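You operate a simulated robot arm through the tools that you are given. There is no shell and no other tool. Be economical: measure what you need, move in short steps, check, and stop when the job is done.

The job below is to be done with a simulated two-armed robot. You get a single attempt, and the scene is never put back.

TASK
Shut tray 3's steam, then brush the floss off its three beads, then ladle them into tray 2.
Fine: use the brush in tray 3 and the ladle in tray 2; put both back. Set down upright: brush, ladle.

It is judged by the outcome, as a careful person would: the job done as asked, and still so three seconds after it is handed in. It fails if anything else is knocked over, pushed out of place, dropped, spilled or broken.

THE ROBOT
Two 7-joint arms with two-finger parallel grippers on one trunk, on a base that drives. Base frame: it is fixed to the floor where the robot stands at the start and does not move with it; the origin is under the middle of the robot, x ahead of it, y to its left, z up. Lengths are in m, angles in rad, forces in N, time in s.
The left shoulder is at the start at [0.07, 0.163, 1.345], the right one opposite. With the tool pointing down near the work surface each hand reaches from about 0.1 to 0.82 m from the robot's upright axis, wherever it stands, measured 20 degrees to its own side. Places, roughly: tray three [0.9, -0.2, 0.8]; tray three steam knob [0.6, 0, 0.9]; tray two [0.5, 0.3, 0.8]; white bead (4x2x3 cm) [0.8, -0.2, 0.8]. Payload 3.43 kg a hand.
Tool frame (each hand has its own): the origin (TCP) lies between the finger pads and is the grasp point; the fingertips stand 0.034 m ahead of it; z points along the fingers, y is the line along which they close. Largest opening 0.128 m; finger width 0.024, thickness 0.012; the body of the gripper, 0.048 by 0.13 m, starts 0.096 m behind the TCP.
Orientation is told as [roll, pitch, yaw] about the base's x, y, z axes, in that order, counted from this pose: with the fingers straight down and closing along the base's y, the tool's x points along the base's -x, its y along +y and its z along -z.

THE INTERFACE
- The arms move only by the tool nudge_tool. It takes "left_motion", "right_motion" or both (then of equal length, played together; a hand with none holds still); each is a list of rows, each a list of 7 numbers: the turn, a rotation vector about the tool's x, y, z in rad, then the shift along the tool's x, y, z in m, then the opening, from 0 (shut) to 1 (fully open). In form: [[wx, wy, wz, x, y, z, fingers], ...]. A call has 1 to 8 rows; each row is the pose to reach, as a shift and turn from the pose commanded when the call began, along the tool's axes at that moment. Each row takes 0.2 s and may step no farther than 0.05 m and 0.15 rad from the row before; otherwise, or with a gripper value out of range, the whole call is refused. Where a pose cannot be reached the arm comes as near as it can. A force on the tool above 40 N (or 10 N above the force at the start of the call, whichever is more), or a blocked arm, ends the call early, and 0.2 s more pass. Each finger travels about 0.153 m/s and halts on what it meets, pressing with about 32 N; the grip force reading is that of the motor and also rises with nothing between the fingers. The clock runs only during rows and for 0.2 s after the last one: add rows that repeat a pose to give the fingers time. The reply holds the time, the measured pose of the TCP, the force on the tool along the base axes, the opening and the grip force, in the units named above and with some noise, with the torque about the TCP (base axes, N m) and any sound that the robot's microphone picked up.
- Cameras (640 x 400 px; columns grow to the right, rows downward): "scene" is now at [0.1248, 0.0004, 1.5502]; the picture's right is [0.03, -1.00, 0.00], its down [-0.78, -0.02, -0.63] and it looks along [0.63, 0.02, -0.78] (base axes); focal length 257 px, centre (320, 200). "left" rides on the left gripper at [0.076, 0.011, -0.16] in its tool frame; the picture's right is [-0.15, 0.99, 0.00], its down [-0.88, -0.13, -0.46] and it looks along [-0.45, -0.07, 0.89] (tool axes); focal length 234 px, centre (320, 200). "right" rides on the right gripper at [0.076, -0.011, -0.16] in its tool frame; the picture's right is [0.15, 0.99, 0.00], its down [-0.88, 0.13, -0.46] and it looks along [-0.45, 0.07, 0.89] (tool axes); focal length 234 px, centre (320, 200). There is no depth. A picture from a camera that has moved, and an enlarged one, comes with that camera's place and axes in the base frame and with its lens.
- capture(camera): a new picture of that camera. No time passes.
- slide_trunk(by): slides the trunk up (or, below 0, down) by that many m; the arms and the scene camera ride with it, the base frame stays. It gives what a move gives, with no picture.
- steer(legs): drives the robot by 1 to 6 legs, each [ahead, left, turn to the left] in m, m and rad, along the robot's own axes; the way and the turn of a leg run together, so that a leg with both is an arc; at most 1.5 m and 3.142 rad a leg. The arms and the cameras ride along, it lands a little off, and it stops where it bumps. It gives what a move gives.
- turn_head(pan, tilt): turns the head with the scene camera to pan (to the left, within 1.501 rad either way) and tilt (down, from -0.506 to 1.204), counted from straight ahead of the robot. It gives what a move gives.
- zoom(camera, box): a new picture of the part [left, top, right, bottom] of that camera's present view, enlarged. No time passes.
- job_done(): hands the job in; it is judged then, once.

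Go step by step. Nothing tells you exact positions but the pictures and the camera data: compare them with the known pose of the tool, close in by small moves and look again before you grip or let go. The budget is 120 turns and 100 pictures, counting those below and the enlarged ones. Unless the task says otherwise, let go and move clear before handing in, and close with one line.

The tools are called as name(argument=value, ...) on one line, values as JSON. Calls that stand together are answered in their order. nudge_tool: Moves the arms, as the interface text tells. Its arguments: {"type":"object","properties":{"left_motion":{"type":"array"},"right_motion":{"type":"array"}},"required":[]} The other tools are called the same way: slide_trunk (by) slides the trunk up or down; steer (legs) drives the base; turn_head (pan, tilt) turns the head that bears the scene camera; capture (camera) takes a picture; zoom (camera, box) takes an enlarged picture of a part of a camera's view; job_done () hands the job in.

At the start:

```text
t: 0.0
left_eef_pos: [0.4658, 0.2355, 1.2059]
left_tool_rot: [-0.001, -0.001, 0.002]
left_contact_force: [0.2, -0.5, 0.6]
left_torque: [0.01, 0.02, -0.01]
left_gripper_width: 0.1282
left_finger_force: 0.1
right_eef_pos: [0.4898, -0.1766, 1.1758]
right_tool_rot: [0.0, -0.001, -0.001]
right_contact_force: [0.0, 0.3, 0.8]
right_torque: [-0.03, -0.01, -0.01]
right_gripper_width: 0.128
right_finger_force: 0.0
trunk travel left (down, up): [-0.825, 0.115]
robot x, y, heading: [0.003, -0.0021, -0.002]
head pan, tilt: [0.03, 0.894]
```

scene: 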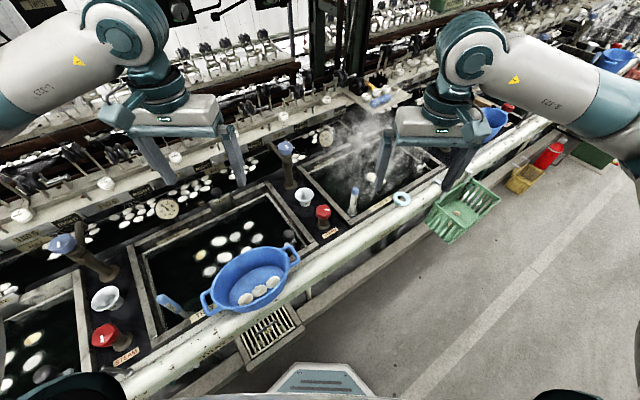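
right: 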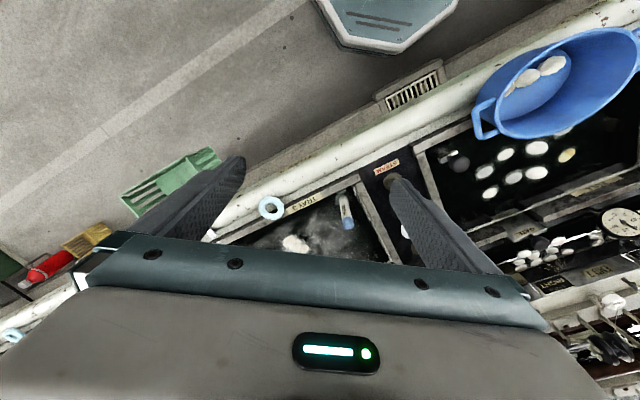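
left: 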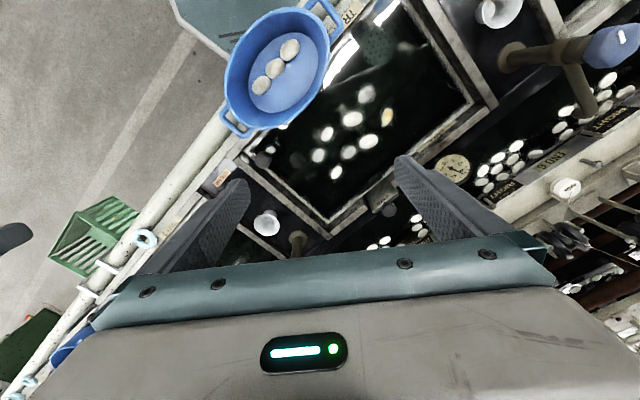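

I see a row of silk-reeling trays, with tray 3 steaming to the right of centre and tray 2 with a blue basin in front. I'll zoom in to identify the knob, brush, ladle and beads.

zoom(camera="scene", box=[260, 100, 460, 250])

zoom(camera="scene", box=[60, 170, 340, 370])

```text
2.67 times, centred on (360, 175) of scene
camera zoom: at [0.1248, 0.0004, 1.5502], right [0.03, -1.0, 0.0], down [-0.78, -0.02, -0.63], along [0.63, 0.02, -0.78], focal length 686 px, centre (213, 267)
```

zoom: 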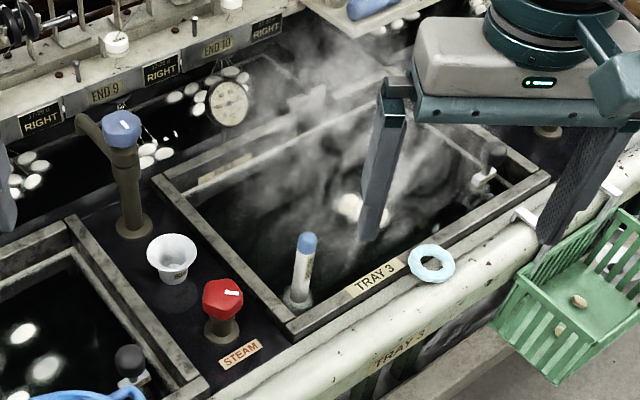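

```text
2.00 times, centred on (200, 270) of scene
camera zoom: at [0.1248, 0.0004, 1.5502], right [0.03, -1.0, 0.0], down [-0.78, -0.02, -0.63], along [0.63, 0.02, -0.78], focal length 515 px, centre (560, 60)
```

zoom: 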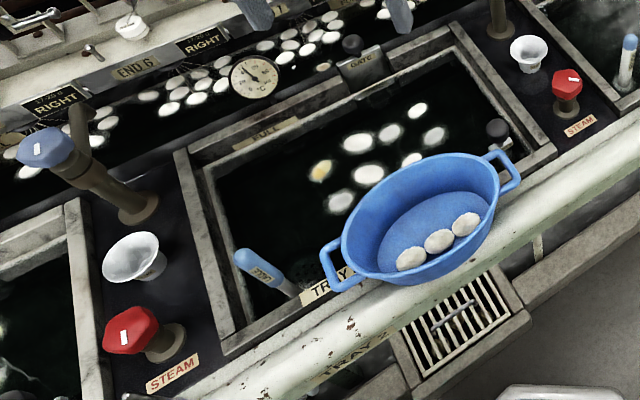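

The counter runs diagonally, about 35° off my heading. I'll look down at the base clearance and towards tray 3 before driving.

turn_head(pan=0.3, tilt=1.2)

capture(camera="scene")

```text
t: 0.8
left_eef_pos: [0.4649, 0.2353, 1.2051]
left_tool_rot: [-0.002, -0.001, 0.004]
left_contact_force: [-0.2, -0.3, -0.1]
left_torque: [0.0, 0.02, -0.02]
left_gripper_width: 0.1278
left_finger_force: 0.1
right_eef_pos: [0.4923, -0.1769, 1.1755]
right_tool_rot: [-0.002, 0.0, 0.0]
right_contact_force: [0.2, 0.2, 0.3]
right_torque: [0.03, -0.01, -0.01]
right_gripper_width: 0.128
right_finger_force: 0.0
trunk travel left (down, up): [-0.825, 0.115]
robot x, y, heading: [-0.0013, 0.0029, 0.0]
head pan, tilt: [0.3, 1.201]
```

```text
94 pictures are left
camera scene: at [0.1023, 0.0146, 1.5299], right [0.3, -0.96, 0.0], down [-0.89, -0.27, -0.36], along [0.35, 0.11, -0.93], focal length 257 px, centre (320, 200)
```

scene: 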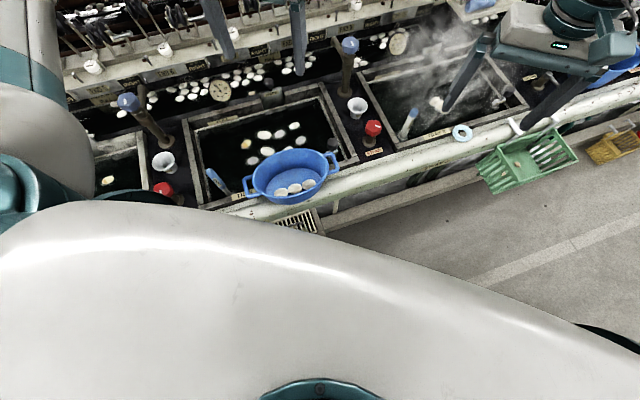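

The rail stands about 0.36 m away and its normal is about 0.61 rad to my left. I'll back off slightly, turn square to the counter, then slide right to stand between trays 2 and 3.

steer(legs=[[-0.05, 0.0, 0.0], [0.0, 0.0, 0.61], [0.0, -0.4, 0.0]])

turn_head(pan=-0.2, tilt=0.95)

capture(camera="scene")

```text
t: 5.5
left_eef_pos: [0.4291, 0.13, 1.2045]
left_tool_rot: [-0.002, 0.001, 0.614]
left_contact_force: [-0.4, -0.2, -0.3]
left_torque: [0.0, -0.03, 0.04]
left_gripper_width: 0.1282
left_finger_force: 0.0
right_eef_pos: [0.6857, -0.194, 1.1762]
right_tool_rot: [0.0, 0.0, 0.612]
right_contact_force: [0.2, -0.2, 0.4]
right_torque: [-0.02, -0.04, 0.01]
right_gripper_width: 0.1281
right_finger_force: 0.0
trunk travel left (down, up): [-0.825, 0.115]
robot x, y, heading: [0.1813, -0.3303, 0.61]
head pan, tilt: [0.3, 1.201]
```

```text
t: 6.5
left_eef_pos: [0.4283, 0.1298, 1.2035]
left_tool_rot: [-0.003, 0.0, 0.613]
left_contact_force: [0.6, 0.7, 0.5]
left_torque: [-0.01, 0.04, 0.0]
left_gripper_width: 0.1277
left_finger_force: 0.0
right_eef_pos: [0.6852, -0.1945, 1.1758]
right_tool_rot: [-0.001, -0.001, 0.611]
right_contact_force: [-0.9, 0.6, -1.0]
right_torque: [0.0, 0.02, -0.01]
right_gripper_width: 0.1278
right_finger_force: 0.0
trunk travel left (down, up): [-0.825, 0.115]
robot x, y, heading: [0.1838, -0.3315, 0.61]
head pan, tilt: [-0.201, 0.949]
```

```text
93 pictures are left
camera scene: at [0.2893, -0.2746, 1.546], right [0.4, -0.92, 0.0], down [-0.75, -0.33, -0.58], along [0.53, 0.23, -0.81], focal length 257 px, centre (320, 200)
```

scene: 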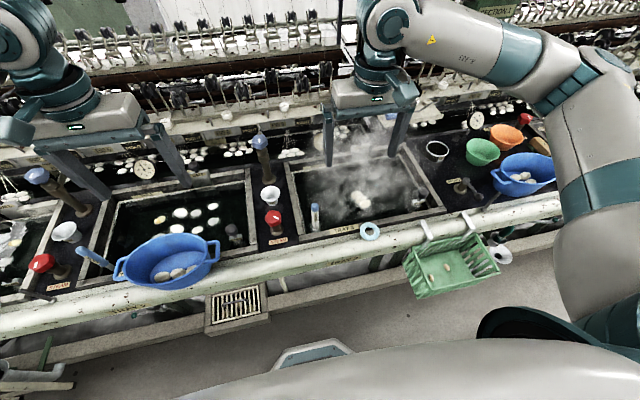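

Now I face the counter squarely. I'll zoom in on trays 3 and 2.

zoom(camera="scene", box=[240, 120, 440, 250])

zoom(camera="scene", box=[60, 170, 260, 300])

capture(camera="right")

```text
3.08 times, centred on (340, 185) of scene
camera zoom: at [0.2893, -0.2746, 1.546], right [0.4, -0.92, 0.0], down [-0.75, -0.33, -0.58], along [0.53, 0.23, -0.81], focal length 792 px, centre (258, 246)
```

zoom: 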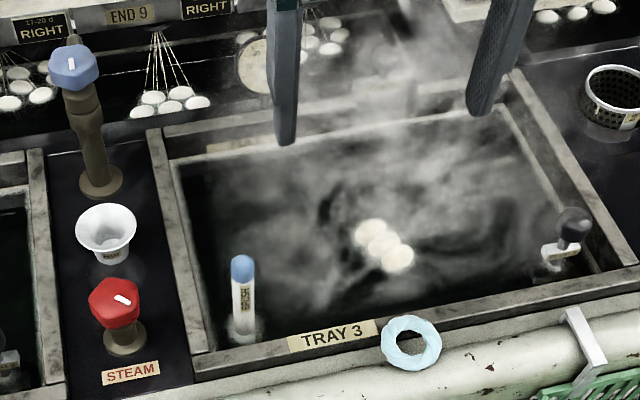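

```text
3.08 times, centred on (160, 235) of scene
camera zoom: at [0.2893, -0.2746, 1.546], right [0.4, -0.92, 0.0], down [-0.75, -0.33, -0.58], along [0.53, 0.23, -0.81], focal length 792 px, centre (812, 92)
```

zoom: 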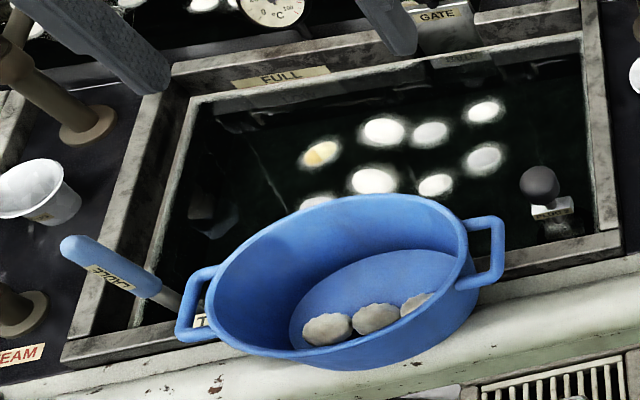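

```text
90 pictures are left
camera right: at [0.6307, -0.2471, 1.3367], right [-0.69, 0.73, 0.0], down [0.65, 0.61, 0.46], along [0.33, 0.31, -0.89], focal length 234 px, centre (320, 200)
```

right: 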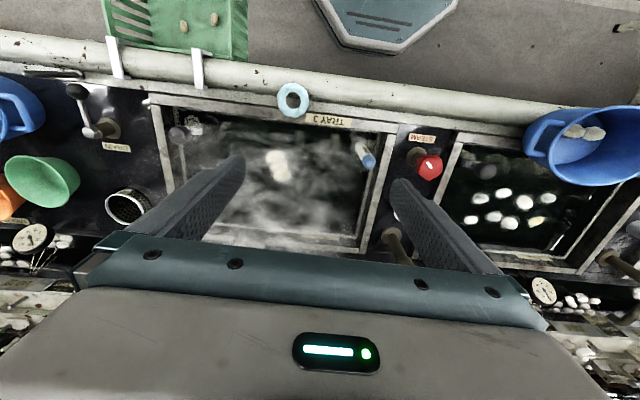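

zoom(camera="scene", box=[10, 240, 80, 300])

zoom(camera="scene", box=[240, 190, 340, 255])

zoom(camera="right", box=[340, 100, 460, 200])

capture(camera="left")

```text
6.67 times, centred on (45, 270) of scene
camera zoom: at [0.2893, -0.2746, 1.546], right [0.4, -0.92, 0.0], down [-0.75, -0.33, -0.58], along [0.53, 0.23, -0.81], focal length 1716 px, centre (2153, -267)
```

zoom: 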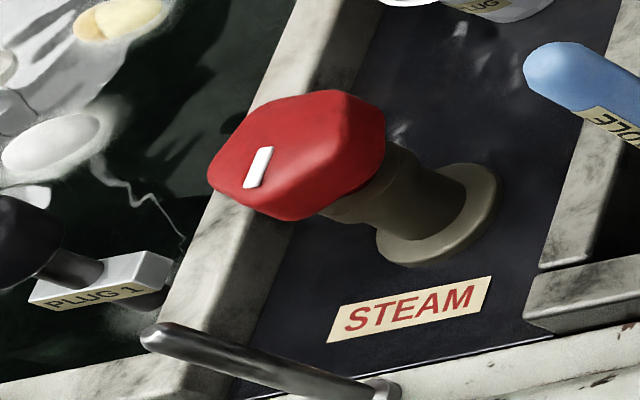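

```text
6.15 times, centred on (290, 222) of scene
camera zoom: at [0.2893, -0.2746, 1.546], right [0.4, -0.92, 0.0], down [-0.75, -0.33, -0.58], along [0.53, 0.23, -0.81], focal length 1584 px, centre (505, 62)
```

zoom: 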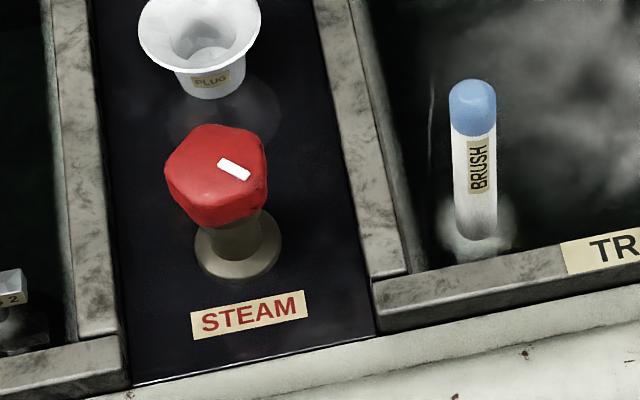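

```text
4.00 times, centred on (400, 150) of right
camera zoom: at [0.6307, -0.2471, 1.3367], right [-0.69, 0.73, 0.0], down [0.65, 0.61, 0.46], along [0.33, 0.31, -0.89], focal length 937 px, centre (0, 400)
```

zoom: 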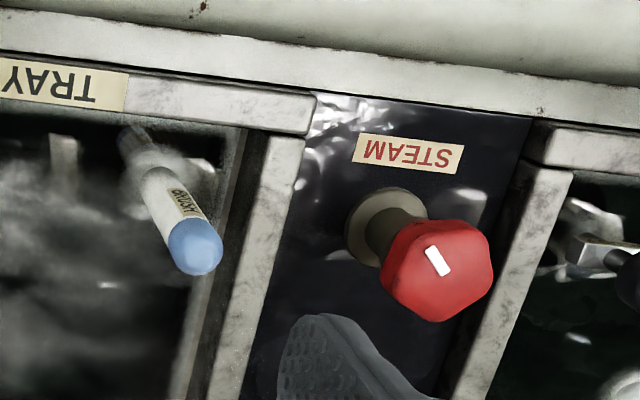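

```text
86 pictures are left
camera left: at [0.3606, 0.0956, 1.3637], right [-0.45, 0.89, 0.0], down [0.8, 0.4, 0.46], along [0.41, 0.2, -0.89], focal length 234 px, centre (320, 200)
```

left: 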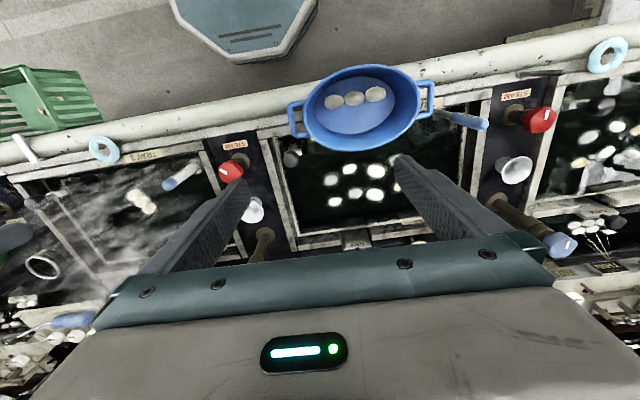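

Tray 3's steam knob is at about [0.634, 0.041], top at z≈0.83, with its mark turned about 45° from tray 2's shut one. I'll bring the right hand above it and slide the left hand aside.

nudge_tool(right_motion=[[0, 0, 0, -0.019, 0.044, 0, 0.7], [0, 0, 0, -0.038, 0.088, 0, 0.7], [0, 0, 0, -0.056, 0.133, 0, 0.7], [0, 0, 0, -0.074, 0.177, 0, 0.7], [0, 0, 0, -0.093, 0.222, 0, 0.7], [0, 0, 0, -0.093, 0.222, 0.05, 0.7], [0, 0, 0, -0.093, 0.222, 0.1, 0.7], [0, 0, 0, -0.093, 0.222, 0.15, 0.7]], left_motion=[[0, 0, 0, 0, 0.045, 0, 1], [0, 0, 0, 0, 0.09, 0, 1], [0, 0, 0, 0, 0.135, 0, 1], [0, 0, 0, 0, 0.18, 0, 1], [0, 0, 0, 0, 0.18, 0, 1], [0, 0, 0, 0, 0.18, 0, 1], [0, 0, 0, 0, 0.18, 0, 1], [0, 0, 0, 0, 0.18, 0, 1]])

capture(camera="right")

capture(camera="scene")

```text
t: 8.2
left_eef_pos: [0.3264, 0.2799, 1.2035]
left_tool_rot: [-0.001, -0.001, 0.613]
left_contact_force: [-0.7, -0.5, -0.7]
left_torque: [-0.01, -0.01, 0.0]
left_gripper_width: 0.1279
left_finger_force: 0.0
right_eef_pos: [0.6349, 0.0371, 1.025]
right_tool_rot: [0.0, 0.0, 0.611]
right_contact_force: [0.3, 0.3, 1.0]
right_torque: [-0.02, -0.02, 0.01]
right_gripper_width: 0.0896
right_finger_force: 0.0
trunk travel left (down, up): [-0.825, 0.115]
robot x, y, heading: [0.1816, -0.329, 0.611]
head pan, tilt: [-0.201, 0.949]
```

```text
85 pictures are left
camera right: at [0.5796, -0.0156, 1.1852], right [-0.69, 0.73, 0.0], down [0.65, 0.61, 0.46], along [0.33, 0.31, -0.89], focal length 234 px, centre (320, 200)
```

right: 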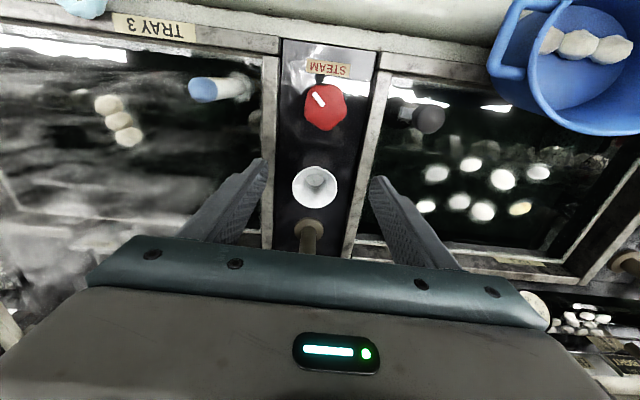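

```text
84 pictures are left
camera scene: at [0.2896, -0.2736, 1.546], right [0.4, -0.92, 0.0], down [-0.75, -0.33, -0.58], along [0.53, 0.23, -0.81], focal length 257 px, centre (320, 200)
```

scene: 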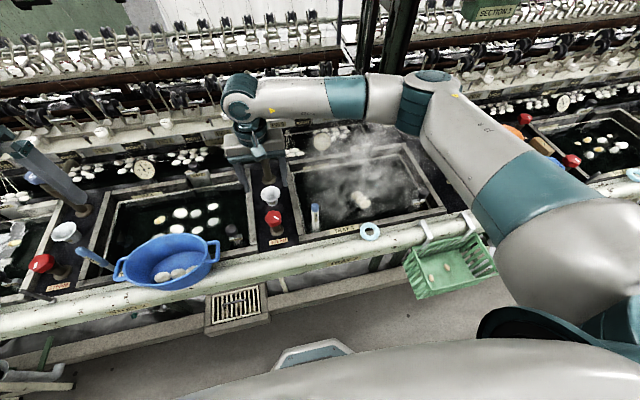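

Triangulating the two cameras puts the panel at z≈0.84 and the knob at local n≈0.489, top z≈0.913. I'll shift back 5 cm and lower the open fingers around it.

nudge_tool(right_motion=[[0, 0, 0, 0.03, -0.001, 0, 0.7], [0, 0, 0, 0.0525, -0.002, 0, 0.7], [0, 0, 0, 0.0525, -0.002, 0.04, 0.7], [0, 0, 0, 0.0525, -0.002, 0.07, 0.7]])

capture(camera="right")

zoom(camera="scene", box=[220, 140, 340, 260])

```text
t: 9.2
left_eef_pos: [0.3261, 0.2786, 1.2046]
left_tool_rot: [-0.002, 0.0, 0.611]
left_contact_force: [0.4, 0.4, -0.2]
left_torque: [-0.03, 0.01, -0.01]
left_gripper_width: 0.1278
left_finger_force: 0.0
right_eef_pos: [0.5909, 0.0067, 0.9536]
right_tool_rot: [0.0, 0.001, 0.61]
right_contact_force: [-0.2, 0.6, -0.7]
right_torque: [0.0, 0.01, -0.01]
right_gripper_width: 0.0895
right_finger_force: 0.0
trunk travel left (down, up): [-0.825, 0.115]
robot x, y, heading: [0.1829, -0.3281, 0.61]
head pan, tilt: [-0.201, 0.949]
```

```text
83 pictures are left
camera right: at [0.5358, -0.0452, 1.1142], right [-0.69, 0.73, 0.0], down [0.65, 0.61, 0.46], along [0.33, 0.31, -0.89], focal length 234 px, centre (320, 200)
```

right: 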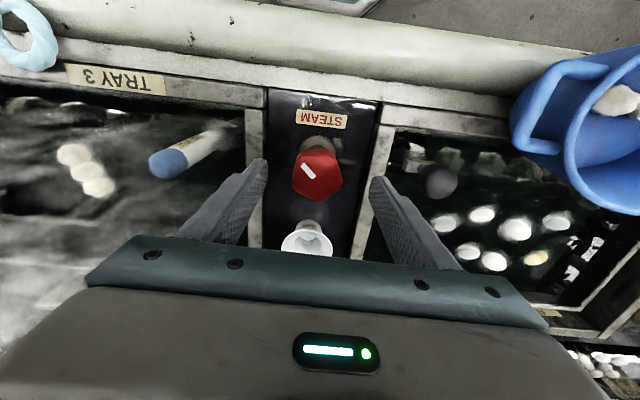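

```text
3.33 times, centred on (280, 200) of scene
camera zoom: at [0.2894, -0.2745, 1.5461], right [0.4, -0.92, 0.0], down [-0.75, -0.32, -0.58], along [0.53, 0.23, -0.81], focal length 858 px, centre (453, 200)
```

zoom: 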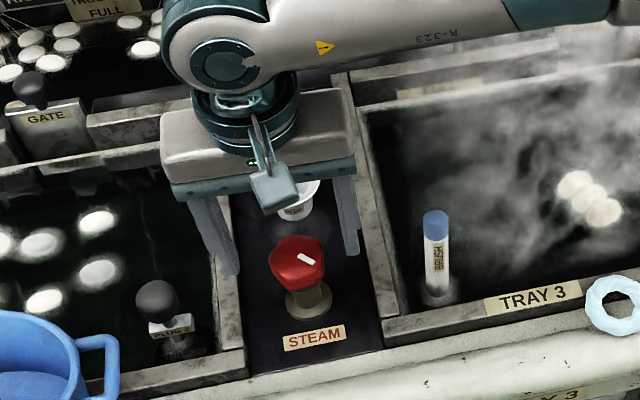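

The knob is centred between the fingers. Lowering onto it and closing.

nudge_tool(right_motion=[[0, 0, 0, 0, 0.001, 0.03, 0.7], [0, 0, 0, 0, 0.001, 0.06, 0.7], [0, 0, 0, 0, 0.001, 0.06, 0.2], [0, 0, 0, 0, 0.001, 0.06, 0.2], [0, 0, 0, 0, 0.001, 0.06, 0.2]])

capture(camera="right")

```text
t: 10.4
left_eef_pos: [0.3288, 0.2757, 1.2038]
left_tool_rot: [0.001, -0.001, 0.611]
left_contact_force: [-0.5, 0.3, -0.3]
left_torque: [0.0, 0.01, -0.01]
left_gripper_width: 0.128
left_finger_force: 0.0
right_eef_pos: [0.595, 0.0058, 0.8953]
right_tool_rot: [-0.002, 0.001, 0.61]
right_contact_force: [9.0, -16.5, -6.5]
right_torque: [0.81, -0.7, 0.03]
right_gripper_width: 0.045
right_finger_force: 45.3
trunk travel left (down, up): [-0.825, 0.115]
robot x, y, heading: [0.1823, -0.33, 0.609]
head pan, tilt: [-0.201, 0.949]
```

```text
81 pictures are left
camera right: at [0.5386, -0.0461, 1.0559], right [-0.69, 0.73, 0.0], down [0.65, 0.61, 0.45], along [0.33, 0.31, -0.89], focal length 234 px, centre (320, 200)
```

right: 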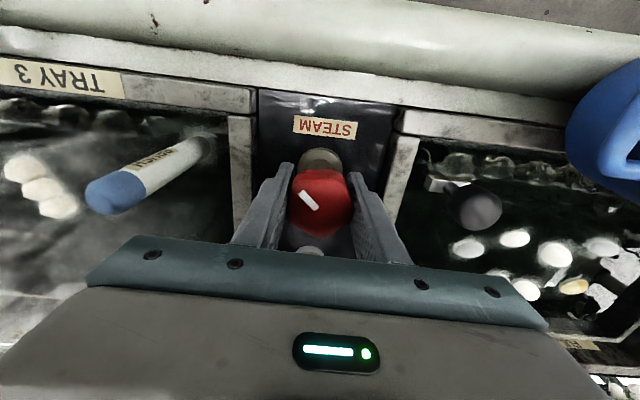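

The knob is gripped at 45 mm. Turning clockwise in small steps, easing the hand slightly right to relieve the side load.

nudge_tool(right_motion=[[0, 0, 0.1, 0, -0.003, 0, 0.2], [0, 0, 0.2, 0, -0.003, 0, 0.2], [0, 0, 0.3, 0, -0.003, 0, 0.2], [0, 0, 0.4, 0, -0.003, 0, 0.2]])

capture(camera="right")

```text
t: 11.4
left_eef_pos: [0.3273, 0.2776, 1.2037]
left_tool_rot: [0.0, 0.0, 0.611]
left_contact_force: [1.0, -0.9, -0.1]
left_torque: [-0.02, -0.02, 0.01]
left_gripper_width: 0.1281
left_finger_force: 0.0
right_eef_pos: [0.596, 0.0049, 0.8966]
right_tool_rot: [0.0, 0.003, 0.208]
right_contact_force: [3.9, -13.4, -10.8]
right_torque: [-0.27, 0.75, 0.04]
right_gripper_width: 0.0448
right_finger_force: 44.6
trunk travel left (down, up): [-0.825, 0.115]
robot x, y, heading: [0.1832, -0.3297, 0.611]
head pan, tilt: [-0.201, 0.949]
```

```text
80 pictures are left
camera right: at [0.5228, -0.0203, 1.0561], right [-0.35, 0.94, 0.0], down [0.84, 0.31, 0.45], along [0.42, 0.16, -0.89], focal length 234 px, centre (320, 200)
```

right: 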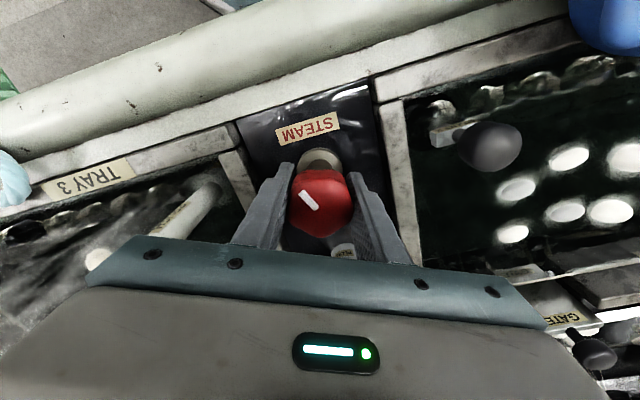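

The knob follows the hand. I'll continue until it stops.

nudge_tool(right_motion=[[0, 0, 0.1, 0, -0.001, 0, 0.2], [0, 0, 0.2, 0, -0.001, 0, 0.2], [0, 0, 0.3, 0, -0.001, 0, 0.2], [0, 0, 0.4, 0, -0.001, 0, 0.2], [0, 0, 0.5, 0, -0.001, 0, 0.2]])

capture(camera="right")

zoom(camera="scene", box=[220, 120, 460, 270])

```text
t: 12.7
left_eef_pos: [0.3274, 0.2789, 1.2035]
left_tool_rot: [0.0, 0.0, 0.613]
left_contact_force: [0.4, 0.2, 0.6]
left_torque: [0.0, 0.0, 0.0]
left_gripper_width: 0.1279
left_finger_force: 0.0
right_eef_pos: [0.5938, 0.0062, 0.8963]
right_tool_rot: [0.0, 0.001, -0.291]
right_contact_force: [-0.4, -7.3, -11.4]
right_torque: [-0.11, 0.14, 0.99]
right_gripper_width: 0.0454
right_finger_force: 44.9
trunk travel left (down, up): [-0.825, 0.115]
robot x, y, heading: [0.1816, -0.3298, 0.612]
head pan, tilt: [-0.201, 0.949]
```

```text
79 pictures are left
camera right: at [0.519, 0.0172, 1.0566], right [0.14, 0.99, 0.0], down [0.88, -0.13, 0.46], along [0.45, -0.06, -0.89], focal length 234 px, centre (320, 200)
```

right: 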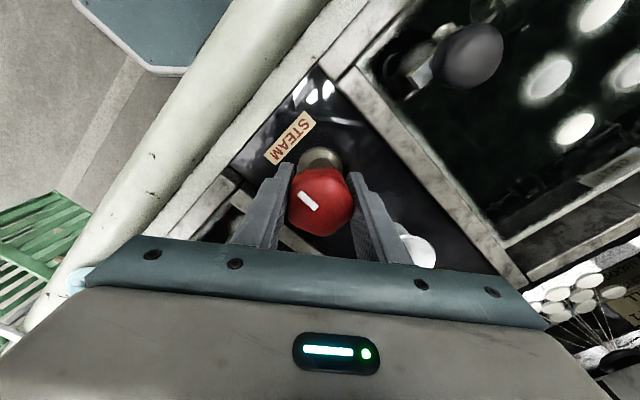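

```text
2.67 times, centred on (340, 195) of scene
camera zoom: at [0.2904, -0.2749, 1.5459], right [0.4, -0.92, 0.0], down [-0.75, -0.32, -0.58], along [0.53, 0.23, -0.81], focal length 686 px, centre (267, 213)
```

zoom: 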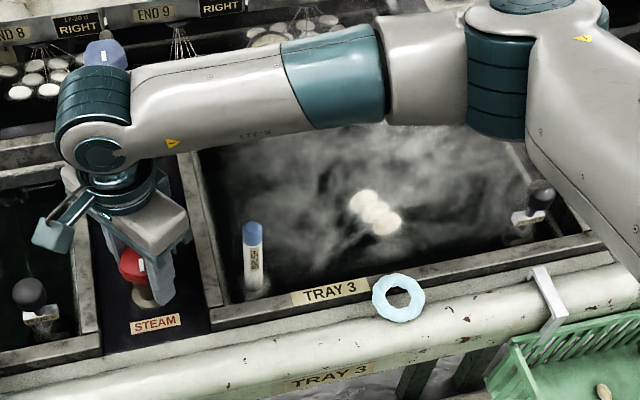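

A torque of 1 N m has appeared and the mark now lines up like tray 2's. I'll press slightly further to make sure it is at its stop, then watch the steam.

nudge_tool(right_motion=[[0, 0, 0.06, 0, 0, 0, 0.2], [0, 0, 0.12, 0, 0, 0, 0.2]])

zoom(camera="scene", box=[220, 120, 460, 270])

```text
t: 13.2
left_eef_pos: [0.3258, 0.2773, 1.2044]
left_tool_rot: [0.0, 0.0, 0.613]
left_contact_force: [-0.3, -0.4, -0.8]
left_torque: [0.03, 0.0, 0.01]
left_gripper_width: 0.1278
left_finger_force: 0.2
right_eef_pos: [0.595, 0.0052, 0.8965]
right_tool_rot: [0.0, 0.001, -0.41]
right_contact_force: [0.8, -6.1, -2.0]
right_torque: [-0.54, 0.15, 0.78]
right_gripper_width: 0.0458
right_finger_force: 44.7
trunk travel left (down, up): [-0.825, 0.115]
robot x, y, heading: [0.185, -0.3301, 0.611]
head pan, tilt: [-0.201, 0.949]
```

```text
2.67 times, centred on (340, 195) of scene
camera zoom: at [0.2897, -0.2754, 1.5461], right [0.4, -0.92, 0.0], down [-0.75, -0.32, -0.58], along [0.53, 0.23, -0.81], focal length 686 px, centre (267, 213)
```

zoom: 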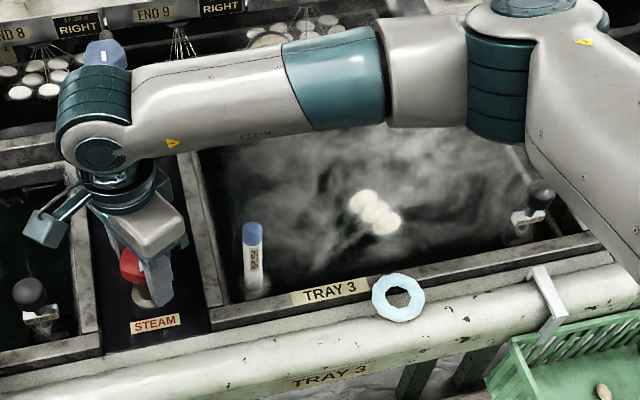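

Torque stays near the stop value. I'll release the knob, lift clear and check its mark and the steam.

nudge_tool(right_motion=[[0, 0, 0, 0, 0, 0, 0.6], [0, 0, 0, 0, 0, 0, 0.6], [0, 0, 0, 0, 0, -0.05, 0.6], [0, 0, 0, 0, 0, -0.1, 0.6], [0, 0, 0, 0, 0, -0.15, 0.6]])

capture(camera="right")

zoom(camera="scene", box=[220, 120, 460, 270])

```text
t: 14.4
left_eef_pos: [0.3259, 0.278, 1.2037]
left_tool_rot: [-0.001, -0.002, 0.613]
left_contact_force: [0.1, 0.5, 0.3]
left_torque: [-0.02, 0.02, 0.0]
left_gripper_width: 0.1278
left_finger_force: 0.0
right_eef_pos: [0.5947, 0.0066, 1.0447]
right_tool_rot: [-0.001, 0.0, -0.41]
right_contact_force: [-0.2, 0.0, -0.5]
right_torque: [-0.01, 0.03, 0.0]
right_gripper_width: 0.0767
right_finger_force: 0.0
trunk travel left (down, up): [-0.825, 0.115]
robot x, y, heading: [0.1842, -0.332, 0.612]
head pan, tilt: [-0.201, 0.949]
```

```text
76 pictures are left
camera right: at [0.5192, 0.0268, 1.2056], right [0.26, 0.97, 0.0], down [0.86, -0.23, 0.46], along [0.44, -0.12, -0.89], focal length 234 px, centre (320, 200)
```

right: 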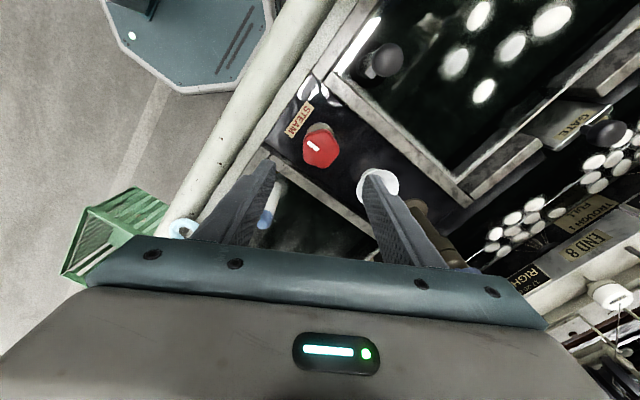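

```text
2.67 times, centred on (340, 195) of scene
camera zoom: at [0.2889, -0.2748, 1.546], right [0.4, -0.92, 0.0], down [-0.75, -0.32, -0.58], along [0.53, 0.23, -0.81], focal length 686 px, centre (267, 213)
```

zoom: 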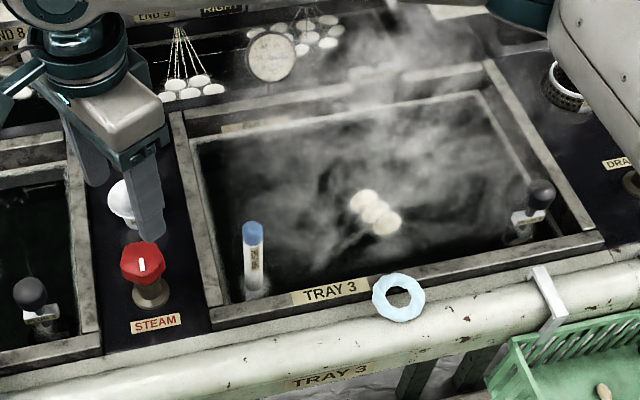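

The knob's mark is now like tray 2's shut knob, and the steam may need time to fade. The brush stands upright near n≈0.49, s≈0.457, top z≈0.93. I'll unwind the wrist and hover the right hand above it.

nudge_tool(right_motion=[[0, 0, -0.146, -0.015, -0.0091, 0, 0.6], [0, 0, -0.292, -0.03, -0.0182, 0, 0.6], [0, 0, -0.438, -0.045, -0.0273, 0, 0.6], [0, 0, -0.584, -0.06, -0.0364, 0, 0.6], [0, 0, -0.73, -0.075, -0.0455, 0, 0.6], [0, 0, -0.876, -0.09, -0.055, 0, 0.6], [0, 0, -1.022, -0.104, -0.0637, 0, 0.6], [0, 0, -1.022, -0.104, -0.0637, 0, 0.6]])

capture(camera="right")

capture(camera="scene")

```text
t: 16.2
left_eef_pos: [0.3257, 0.2783, 1.2023]
left_tool_rot: [-0.002, 0.0, 0.613]
left_contact_force: [-0.3, 1.3, 0.2]
left_torque: [-0.02, 0.01, -0.02]
left_gripper_width: 0.1281
left_finger_force: 0.1
right_eef_pos: [0.6636, -0.0944, 1.0457]
right_tool_rot: [0.0, 0.0, 0.615]
right_contact_force: [-0.1, 0.8, 0.3]
right_torque: [0.01, -0.01, -0.01]
right_gripper_width: 0.0766
right_finger_force: 0.0
trunk travel left (down, up): [-0.825, 0.115]
robot x, y, heading: [0.1856, -0.3329, 0.615]
head pan, tilt: [-0.201, 0.949]
```

```text
74 pictures are left
camera right: at [0.609, -0.1465, 1.2059], right [-0.69, 0.72, 0.0], down [0.64, 0.61, 0.46], along [0.33, 0.31, -0.89], focal length 234 px, centre (320, 200)
```

right: 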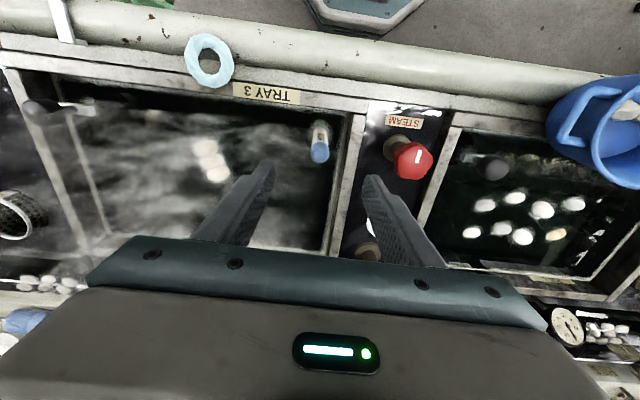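

```text
73 pictures are left
camera scene: at [0.2891, -0.2741, 1.546], right [0.4, -0.92, 0.0], down [-0.75, -0.32, -0.58], along [0.53, 0.23, -0.81], focal length 257 px, centre (320, 200)
```

scene: 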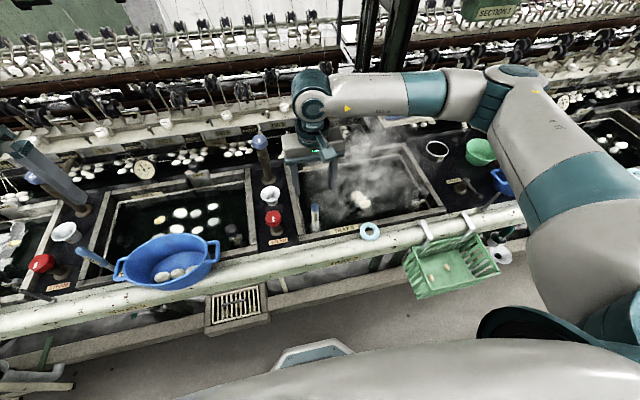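

zoom(camera="scene", box=[480, 80, 640, 200])

zoom(camera="scene", box=[230, 110, 440, 250])

```text
3.33 times, centred on (560, 140) of scene
camera zoom: at [0.2891, -0.2741, 1.546], right [0.4, -0.92, 0.0], down [-0.75, -0.32, -0.58], along [0.53, 0.23, -0.81], focal length 858 px, centre (-480, 400)
```

zoom: 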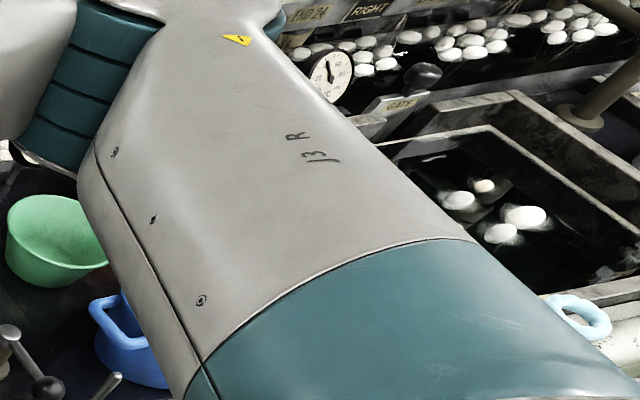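

```text
2.86 times, centred on (335, 180) of scene
camera zoom: at [0.2891, -0.2741, 1.546], right [0.4, -0.92, 0.0], down [-0.75, -0.32, -0.58], along [0.53, 0.23, -0.81], focal length 735 px, centre (277, 257)
```

zoom: 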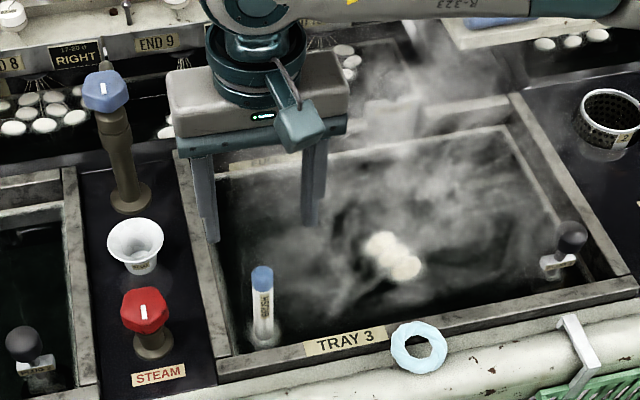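

The brush is exactly below the TCP. Lowering with a smaller opening to clear the frame, then gripping.

nudge_tool(right_motion=[[0, 0, 0, 0, 0, 0.05, 0.48], [0, 0, 0, 0, 0, 0.1, 0.48], [0, 0, 0, 0, 0, 0.15, 0.48], [0, 0, 0, 0, 0, 0.15, 0.48]])

capture(camera="right")

zoom(camera="scene", box=[230, 110, 440, 250])

```text
t: 17.2
left_eef_pos: [0.3266, 0.2776, 1.2032]
left_tool_rot: [0.0, 0.0, 0.611]
left_contact_force: [0.9, -0.3, -0.2]
left_torque: [0.01, -0.02, 0.0]
left_gripper_width: 0.128
left_finger_force: 0.1
right_eef_pos: [0.6629, -0.0925, 0.8947]
right_tool_rot: [-0.001, 0.0, 0.613]
right_contact_force: [0.2, 0.3, 0.9]
right_torque: [0.06, 0.02, -0.02]
right_gripper_width: 0.0615
right_finger_force: 0.0
trunk travel left (down, up): [-0.825, 0.115]
robot x, y, heading: [0.1818, -0.3312, 0.609]
head pan, tilt: [-0.201, 0.949]
```

```text
70 pictures are left
camera right: at [0.6075, -0.1454, 1.0547], right [-0.69, 0.72, 0.0], down [0.65, 0.61, 0.46], along [0.33, 0.31, -0.89], focal length 234 px, centre (320, 200)
```

right: 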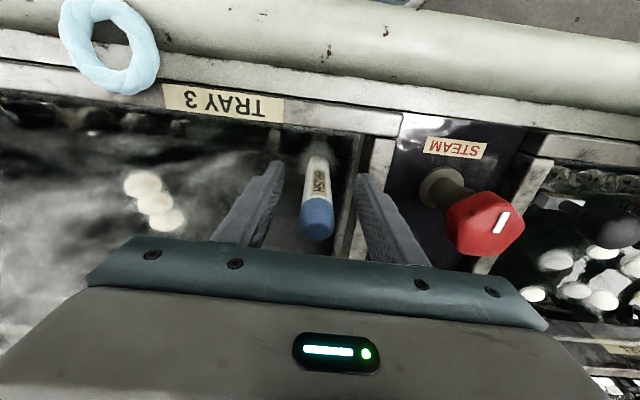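

```text
2.86 times, centred on (335, 180) of scene
camera zoom: at [0.2894, -0.2749, 1.546], right [0.4, -0.92, 0.0], down [-0.75, -0.32, -0.58], along [0.53, 0.23, -0.81], focal length 735 px, centre (277, 257)
```

zoom: 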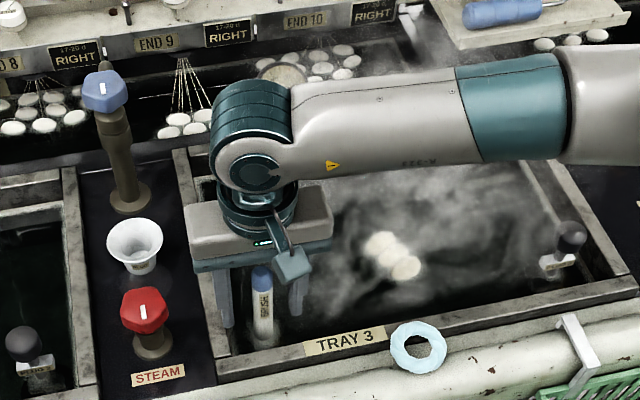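

Aligned. Closing on the handle.

nudge_tool(right_motion=[[0, 0, 0, 0, 0, 0, 0.2], [0, 0, 0, 0, 0, 0, 0.0], [0, 0, 0, 0, 0, 0, 0.0]])

capture(camera="right")

```text
t: 18.1
left_eef_pos: [0.326, 0.2779, 1.2018]
left_tool_rot: [-0.001, 0.0, 0.612]
left_contact_force: [0.3, -0.3, 0.0]
left_torque: [0.0, 0.04, -0.01]
left_gripper_width: 0.128
left_finger_force: 0.1
right_eef_pos: [0.6635, -0.0933, 0.8942]
right_tool_rot: [0.0, 0.001, 0.613]
right_contact_force: [-0.1, -0.5, -0.3]
right_torque: [-0.02, -0.01, -0.02]
right_gripper_width: 0.021
right_finger_force: 31.7
trunk travel left (down, up): [-0.825, 0.115]
robot x, y, heading: [0.1816, -0.3293, 0.609]
head pan, tilt: [-0.201, 0.949]
```

```text
68 pictures are left
camera right: at [0.6075, -0.1454, 1.0549], right [-0.69, 0.73, 0.0], down [0.65, 0.61, 0.46], along [0.33, 0.31, -0.89], focal length 234 px, centre (320, 200)
```

right: 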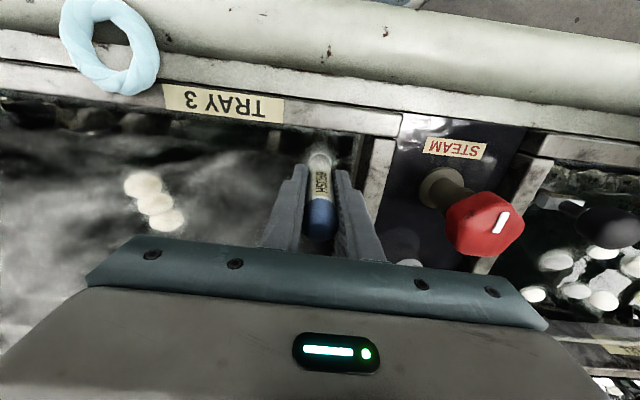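

Gripped at 21 mm (return pose: TCP [0.6635, -0.0933, 0.8942]). Lifting straight up.

nudge_tool(right_motion=[[0, 0, 0, 0, 0, -0.04, 0], [0, 0, 0, 0, 0, -0.08, 0], [0, 0, 0, 0, 0, -0.12, 0], [0, 0, 0, 0, 0, -0.15, 0]])

capture(camera="right")

zoom(camera="scene", box=[250, 110, 430, 230])

```text
t: 19.1
left_eef_pos: [0.3262, 0.2781, 1.2025]
left_tool_rot: [-0.002, -0.002, 0.612]
left_contact_force: [-0.7, -0.4, 0.3]
left_torque: [0.0, 0.01, 0.0]
left_gripper_width: 0.128
left_finger_force: 0.0
right_eef_pos: [0.6652, -0.0931, 1.0486]
right_tool_rot: [0.0, -0.001, 0.613]
right_contact_force: [-0.2, 0.5, -1.3]
right_torque: [0.08, 0.07, 0.01]
right_gripper_width: 0.021
right_finger_force: 32.2
trunk travel left (down, up): [-0.825, 0.115]
robot x, y, heading: [0.1828, -0.3297, 0.612]
head pan, tilt: [-0.201, 0.949]
```

```text
67 pictures are left
camera right: at [0.6088, -0.1463, 1.2096], right [-0.69, 0.73, 0.0], down [0.65, 0.61, 0.46], along [0.33, 0.31, -0.89], focal length 234 px, centre (320, 200)
```

right: 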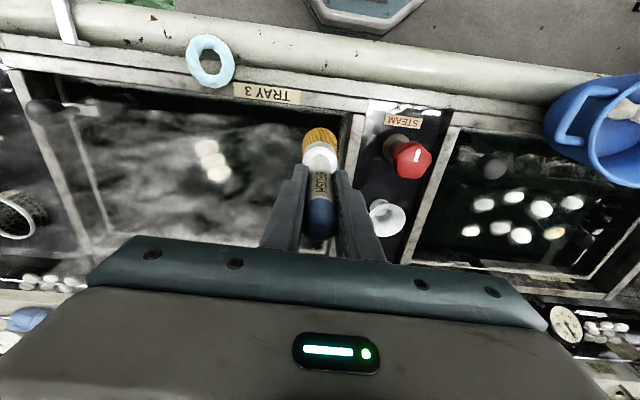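

```text
3.33 times, centred on (340, 170) of scene
camera zoom: at [0.2889, -0.2747, 1.546], right [0.4, -0.92, 0.0], down [-0.75, -0.32, -0.58], along [0.53, 0.23, -0.81], focal length 858 px, centre (253, 300)
```

zoom: 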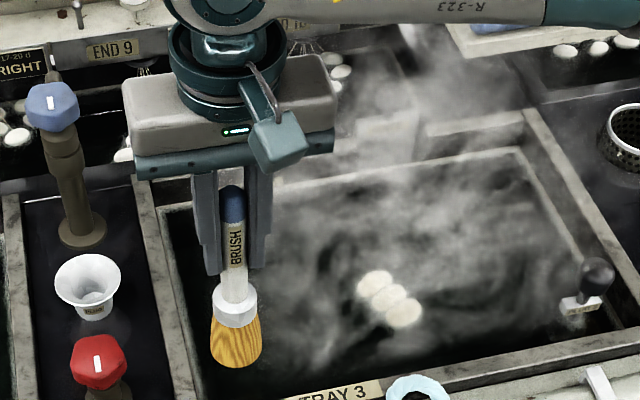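

The brush is up: the bristle tips are about 0.165 m below the TCP. Looking closely at the beads.

zoom(camera="scene", box=[335, 175, 395, 220])

zoom(camera="right", box=[170, 120, 260, 200])

```text
8.89 times, centred on (365, 198) of scene
camera zoom: at [0.2889, -0.2747, 1.546], right [0.4, -0.92, 0.0], down [-0.75, -0.32, -0.58], along [0.53, 0.23, -0.81], focal length 2288 px, centre (-80, 222)
```

zoom: 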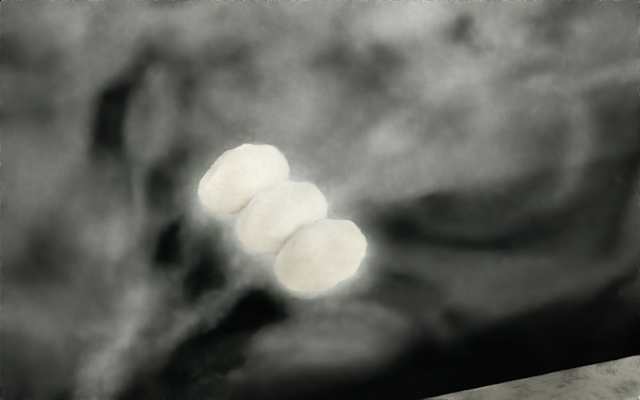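

```text
5.00 times, centred on (215, 160) of right
camera zoom: at [0.6088, -0.1463, 1.2096], right [-0.69, 0.73, 0.0], down [0.65, 0.61, 0.46], along [0.33, 0.31, -0.89], focal length 1171 px, centre (845, 400)
```

zoom: 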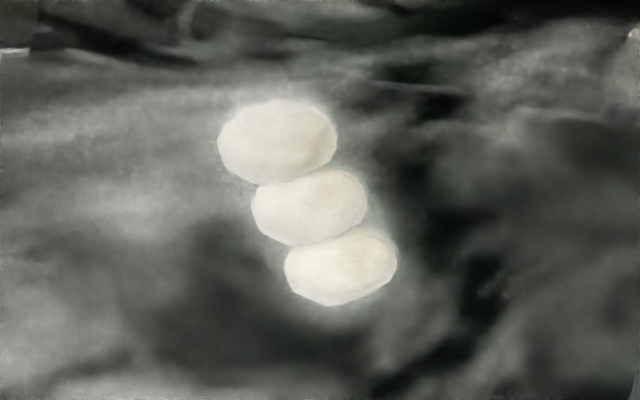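

Beads sit in a touching row near n≈0.566, s≈0.636, z≈0.81, with hazy floss around them. I'll bring the brush above them at safe height.

nudge_tool(right_motion=[[0, 0, 0, -0.018, -0.045, 0, 0], [0, 0, 0, -0.037, -0.09, 0, 0], [0, 0, 0, -0.055, -0.135, 0, 0], [0, 0, 0, -0.074, -0.179, 0, 0], [0, 0, 0, -0.074, -0.179, 0.02, 0]])

capture(camera="right")

zoom(camera="scene", box=[290, 120, 440, 240])

```text
t: 20.2
left_eef_pos: [0.3274, 0.2793, 1.2031]
left_tool_rot: [-0.002, -0.001, 0.614]
left_contact_force: [0.1, 0.1, 0.2]
left_torque: [0.05, -0.02, -0.02]
left_gripper_width: 0.1277
left_finger_force: 0.1
right_eef_pos: [0.8297, -0.1975, 1.0245]
right_tool_rot: [0.0, 0.001, 0.612]
right_contact_force: [-0.6, 0.1, -1.7]
right_torque: [0.06, 0.0, -0.02]
right_gripper_width: 0.0212
right_finger_force: 31.9
trunk travel left (down, up): [-0.825, 0.115]
robot x, y, heading: [0.1823, -0.3303, 0.612]
head pan, tilt: [-0.201, 0.949]
```

```text
63 pictures are left
camera right: at [0.7741, -0.2503, 1.1854], right [-0.69, 0.73, 0.0], down [0.65, 0.61, 0.45], along [0.33, 0.31, -0.89], focal length 234 px, centre (320, 200)
```

right: 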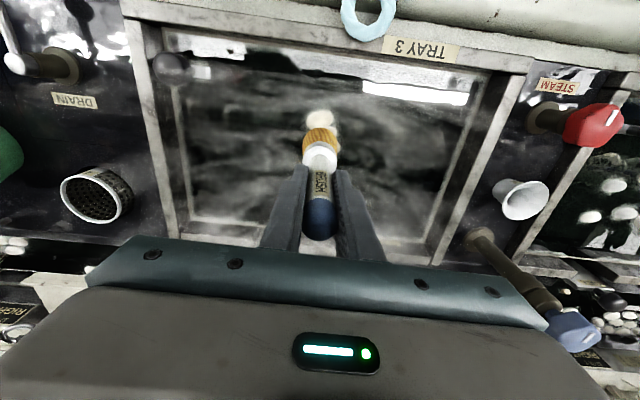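

```text
3.33 times, centred on (365, 180) of scene
camera zoom: at [0.2896, -0.2741, 1.546], right [0.4, -0.92, 0.0], down [-0.75, -0.32, -0.58], along [0.53, 0.23, -0.81], focal length 858 px, centre (170, 267)
```

zoom: 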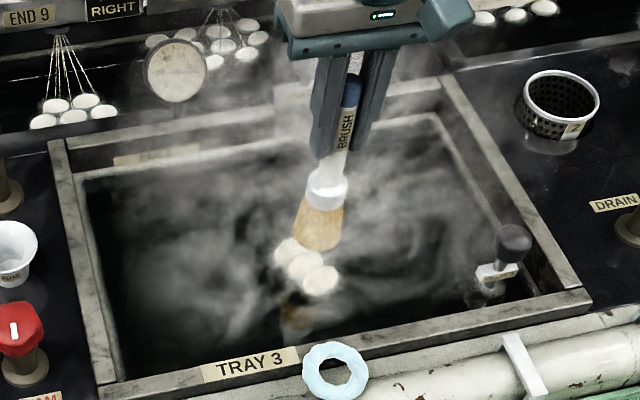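

The brush hangs above the middle bead. Lowering in small steps, watching force and picture.

nudge_tool(right_motion=[[0, 0, 0, 0, 0, 0.015, 0], [0, 0, 0, 0, 0, 0.03, 0], [0, 0, 0, 0, 0, 0.04, 0]])

zoom(camera="scene", box=[320, 140, 410, 230])

zoom(camera="right", box=[260, 80, 380, 180])

```text
t: 21.1
left_eef_pos: [0.3261, 0.2776, 1.2032]
left_tool_rot: [-0.001, 0.001, 0.613]
left_contact_force: [-0.5, -0.3, 0.2]
left_torque: [0.01, 0.02, 0.01]
left_gripper_width: 0.1279
left_finger_force: 0.0
right_eef_pos: [0.828, -0.197, 0.9849]
right_tool_rot: [-0.001, -0.001, 0.614]
right_contact_force: [0.1, -0.7, -1.4]
right_torque: [-0.05, -0.01, 0.0]
right_gripper_width: 0.0212
right_finger_force: 31.8
trunk travel left (down, up): [-0.825, 0.115]
robot x, y, heading: [0.1819, -0.3311, 0.61]
head pan, tilt: [-0.201, 0.949]
```

```text
4.44 times, centred on (365, 185) of scene
camera zoom: at [0.2895, -0.2746, 1.546], right [0.4, -0.92, 0.0], down [-0.75, -0.32, -0.58], along [0.53, 0.23, -0.81], focal length 1144 px, centre (120, 267)
```

zoom: 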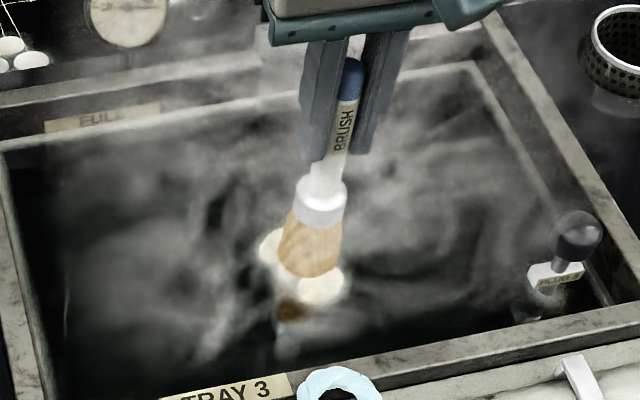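

```text
4.00 times, centred on (320, 130) of right
camera zoom: at [0.7731, -0.2508, 1.1459], right [-0.69, 0.72, 0.0], down [0.65, 0.61, 0.46], along [0.33, 0.31, -0.89], focal length 937 px, centre (320, 480)
```

zoom: 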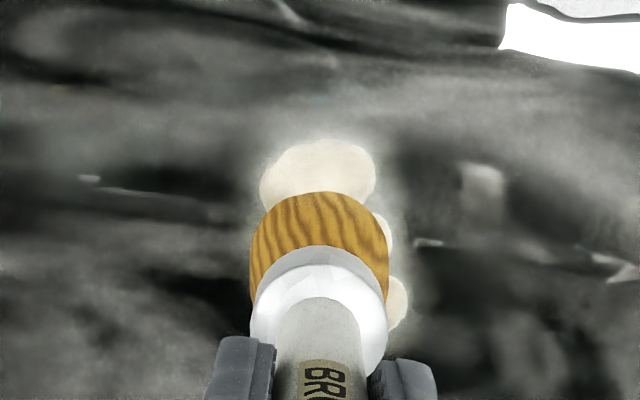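

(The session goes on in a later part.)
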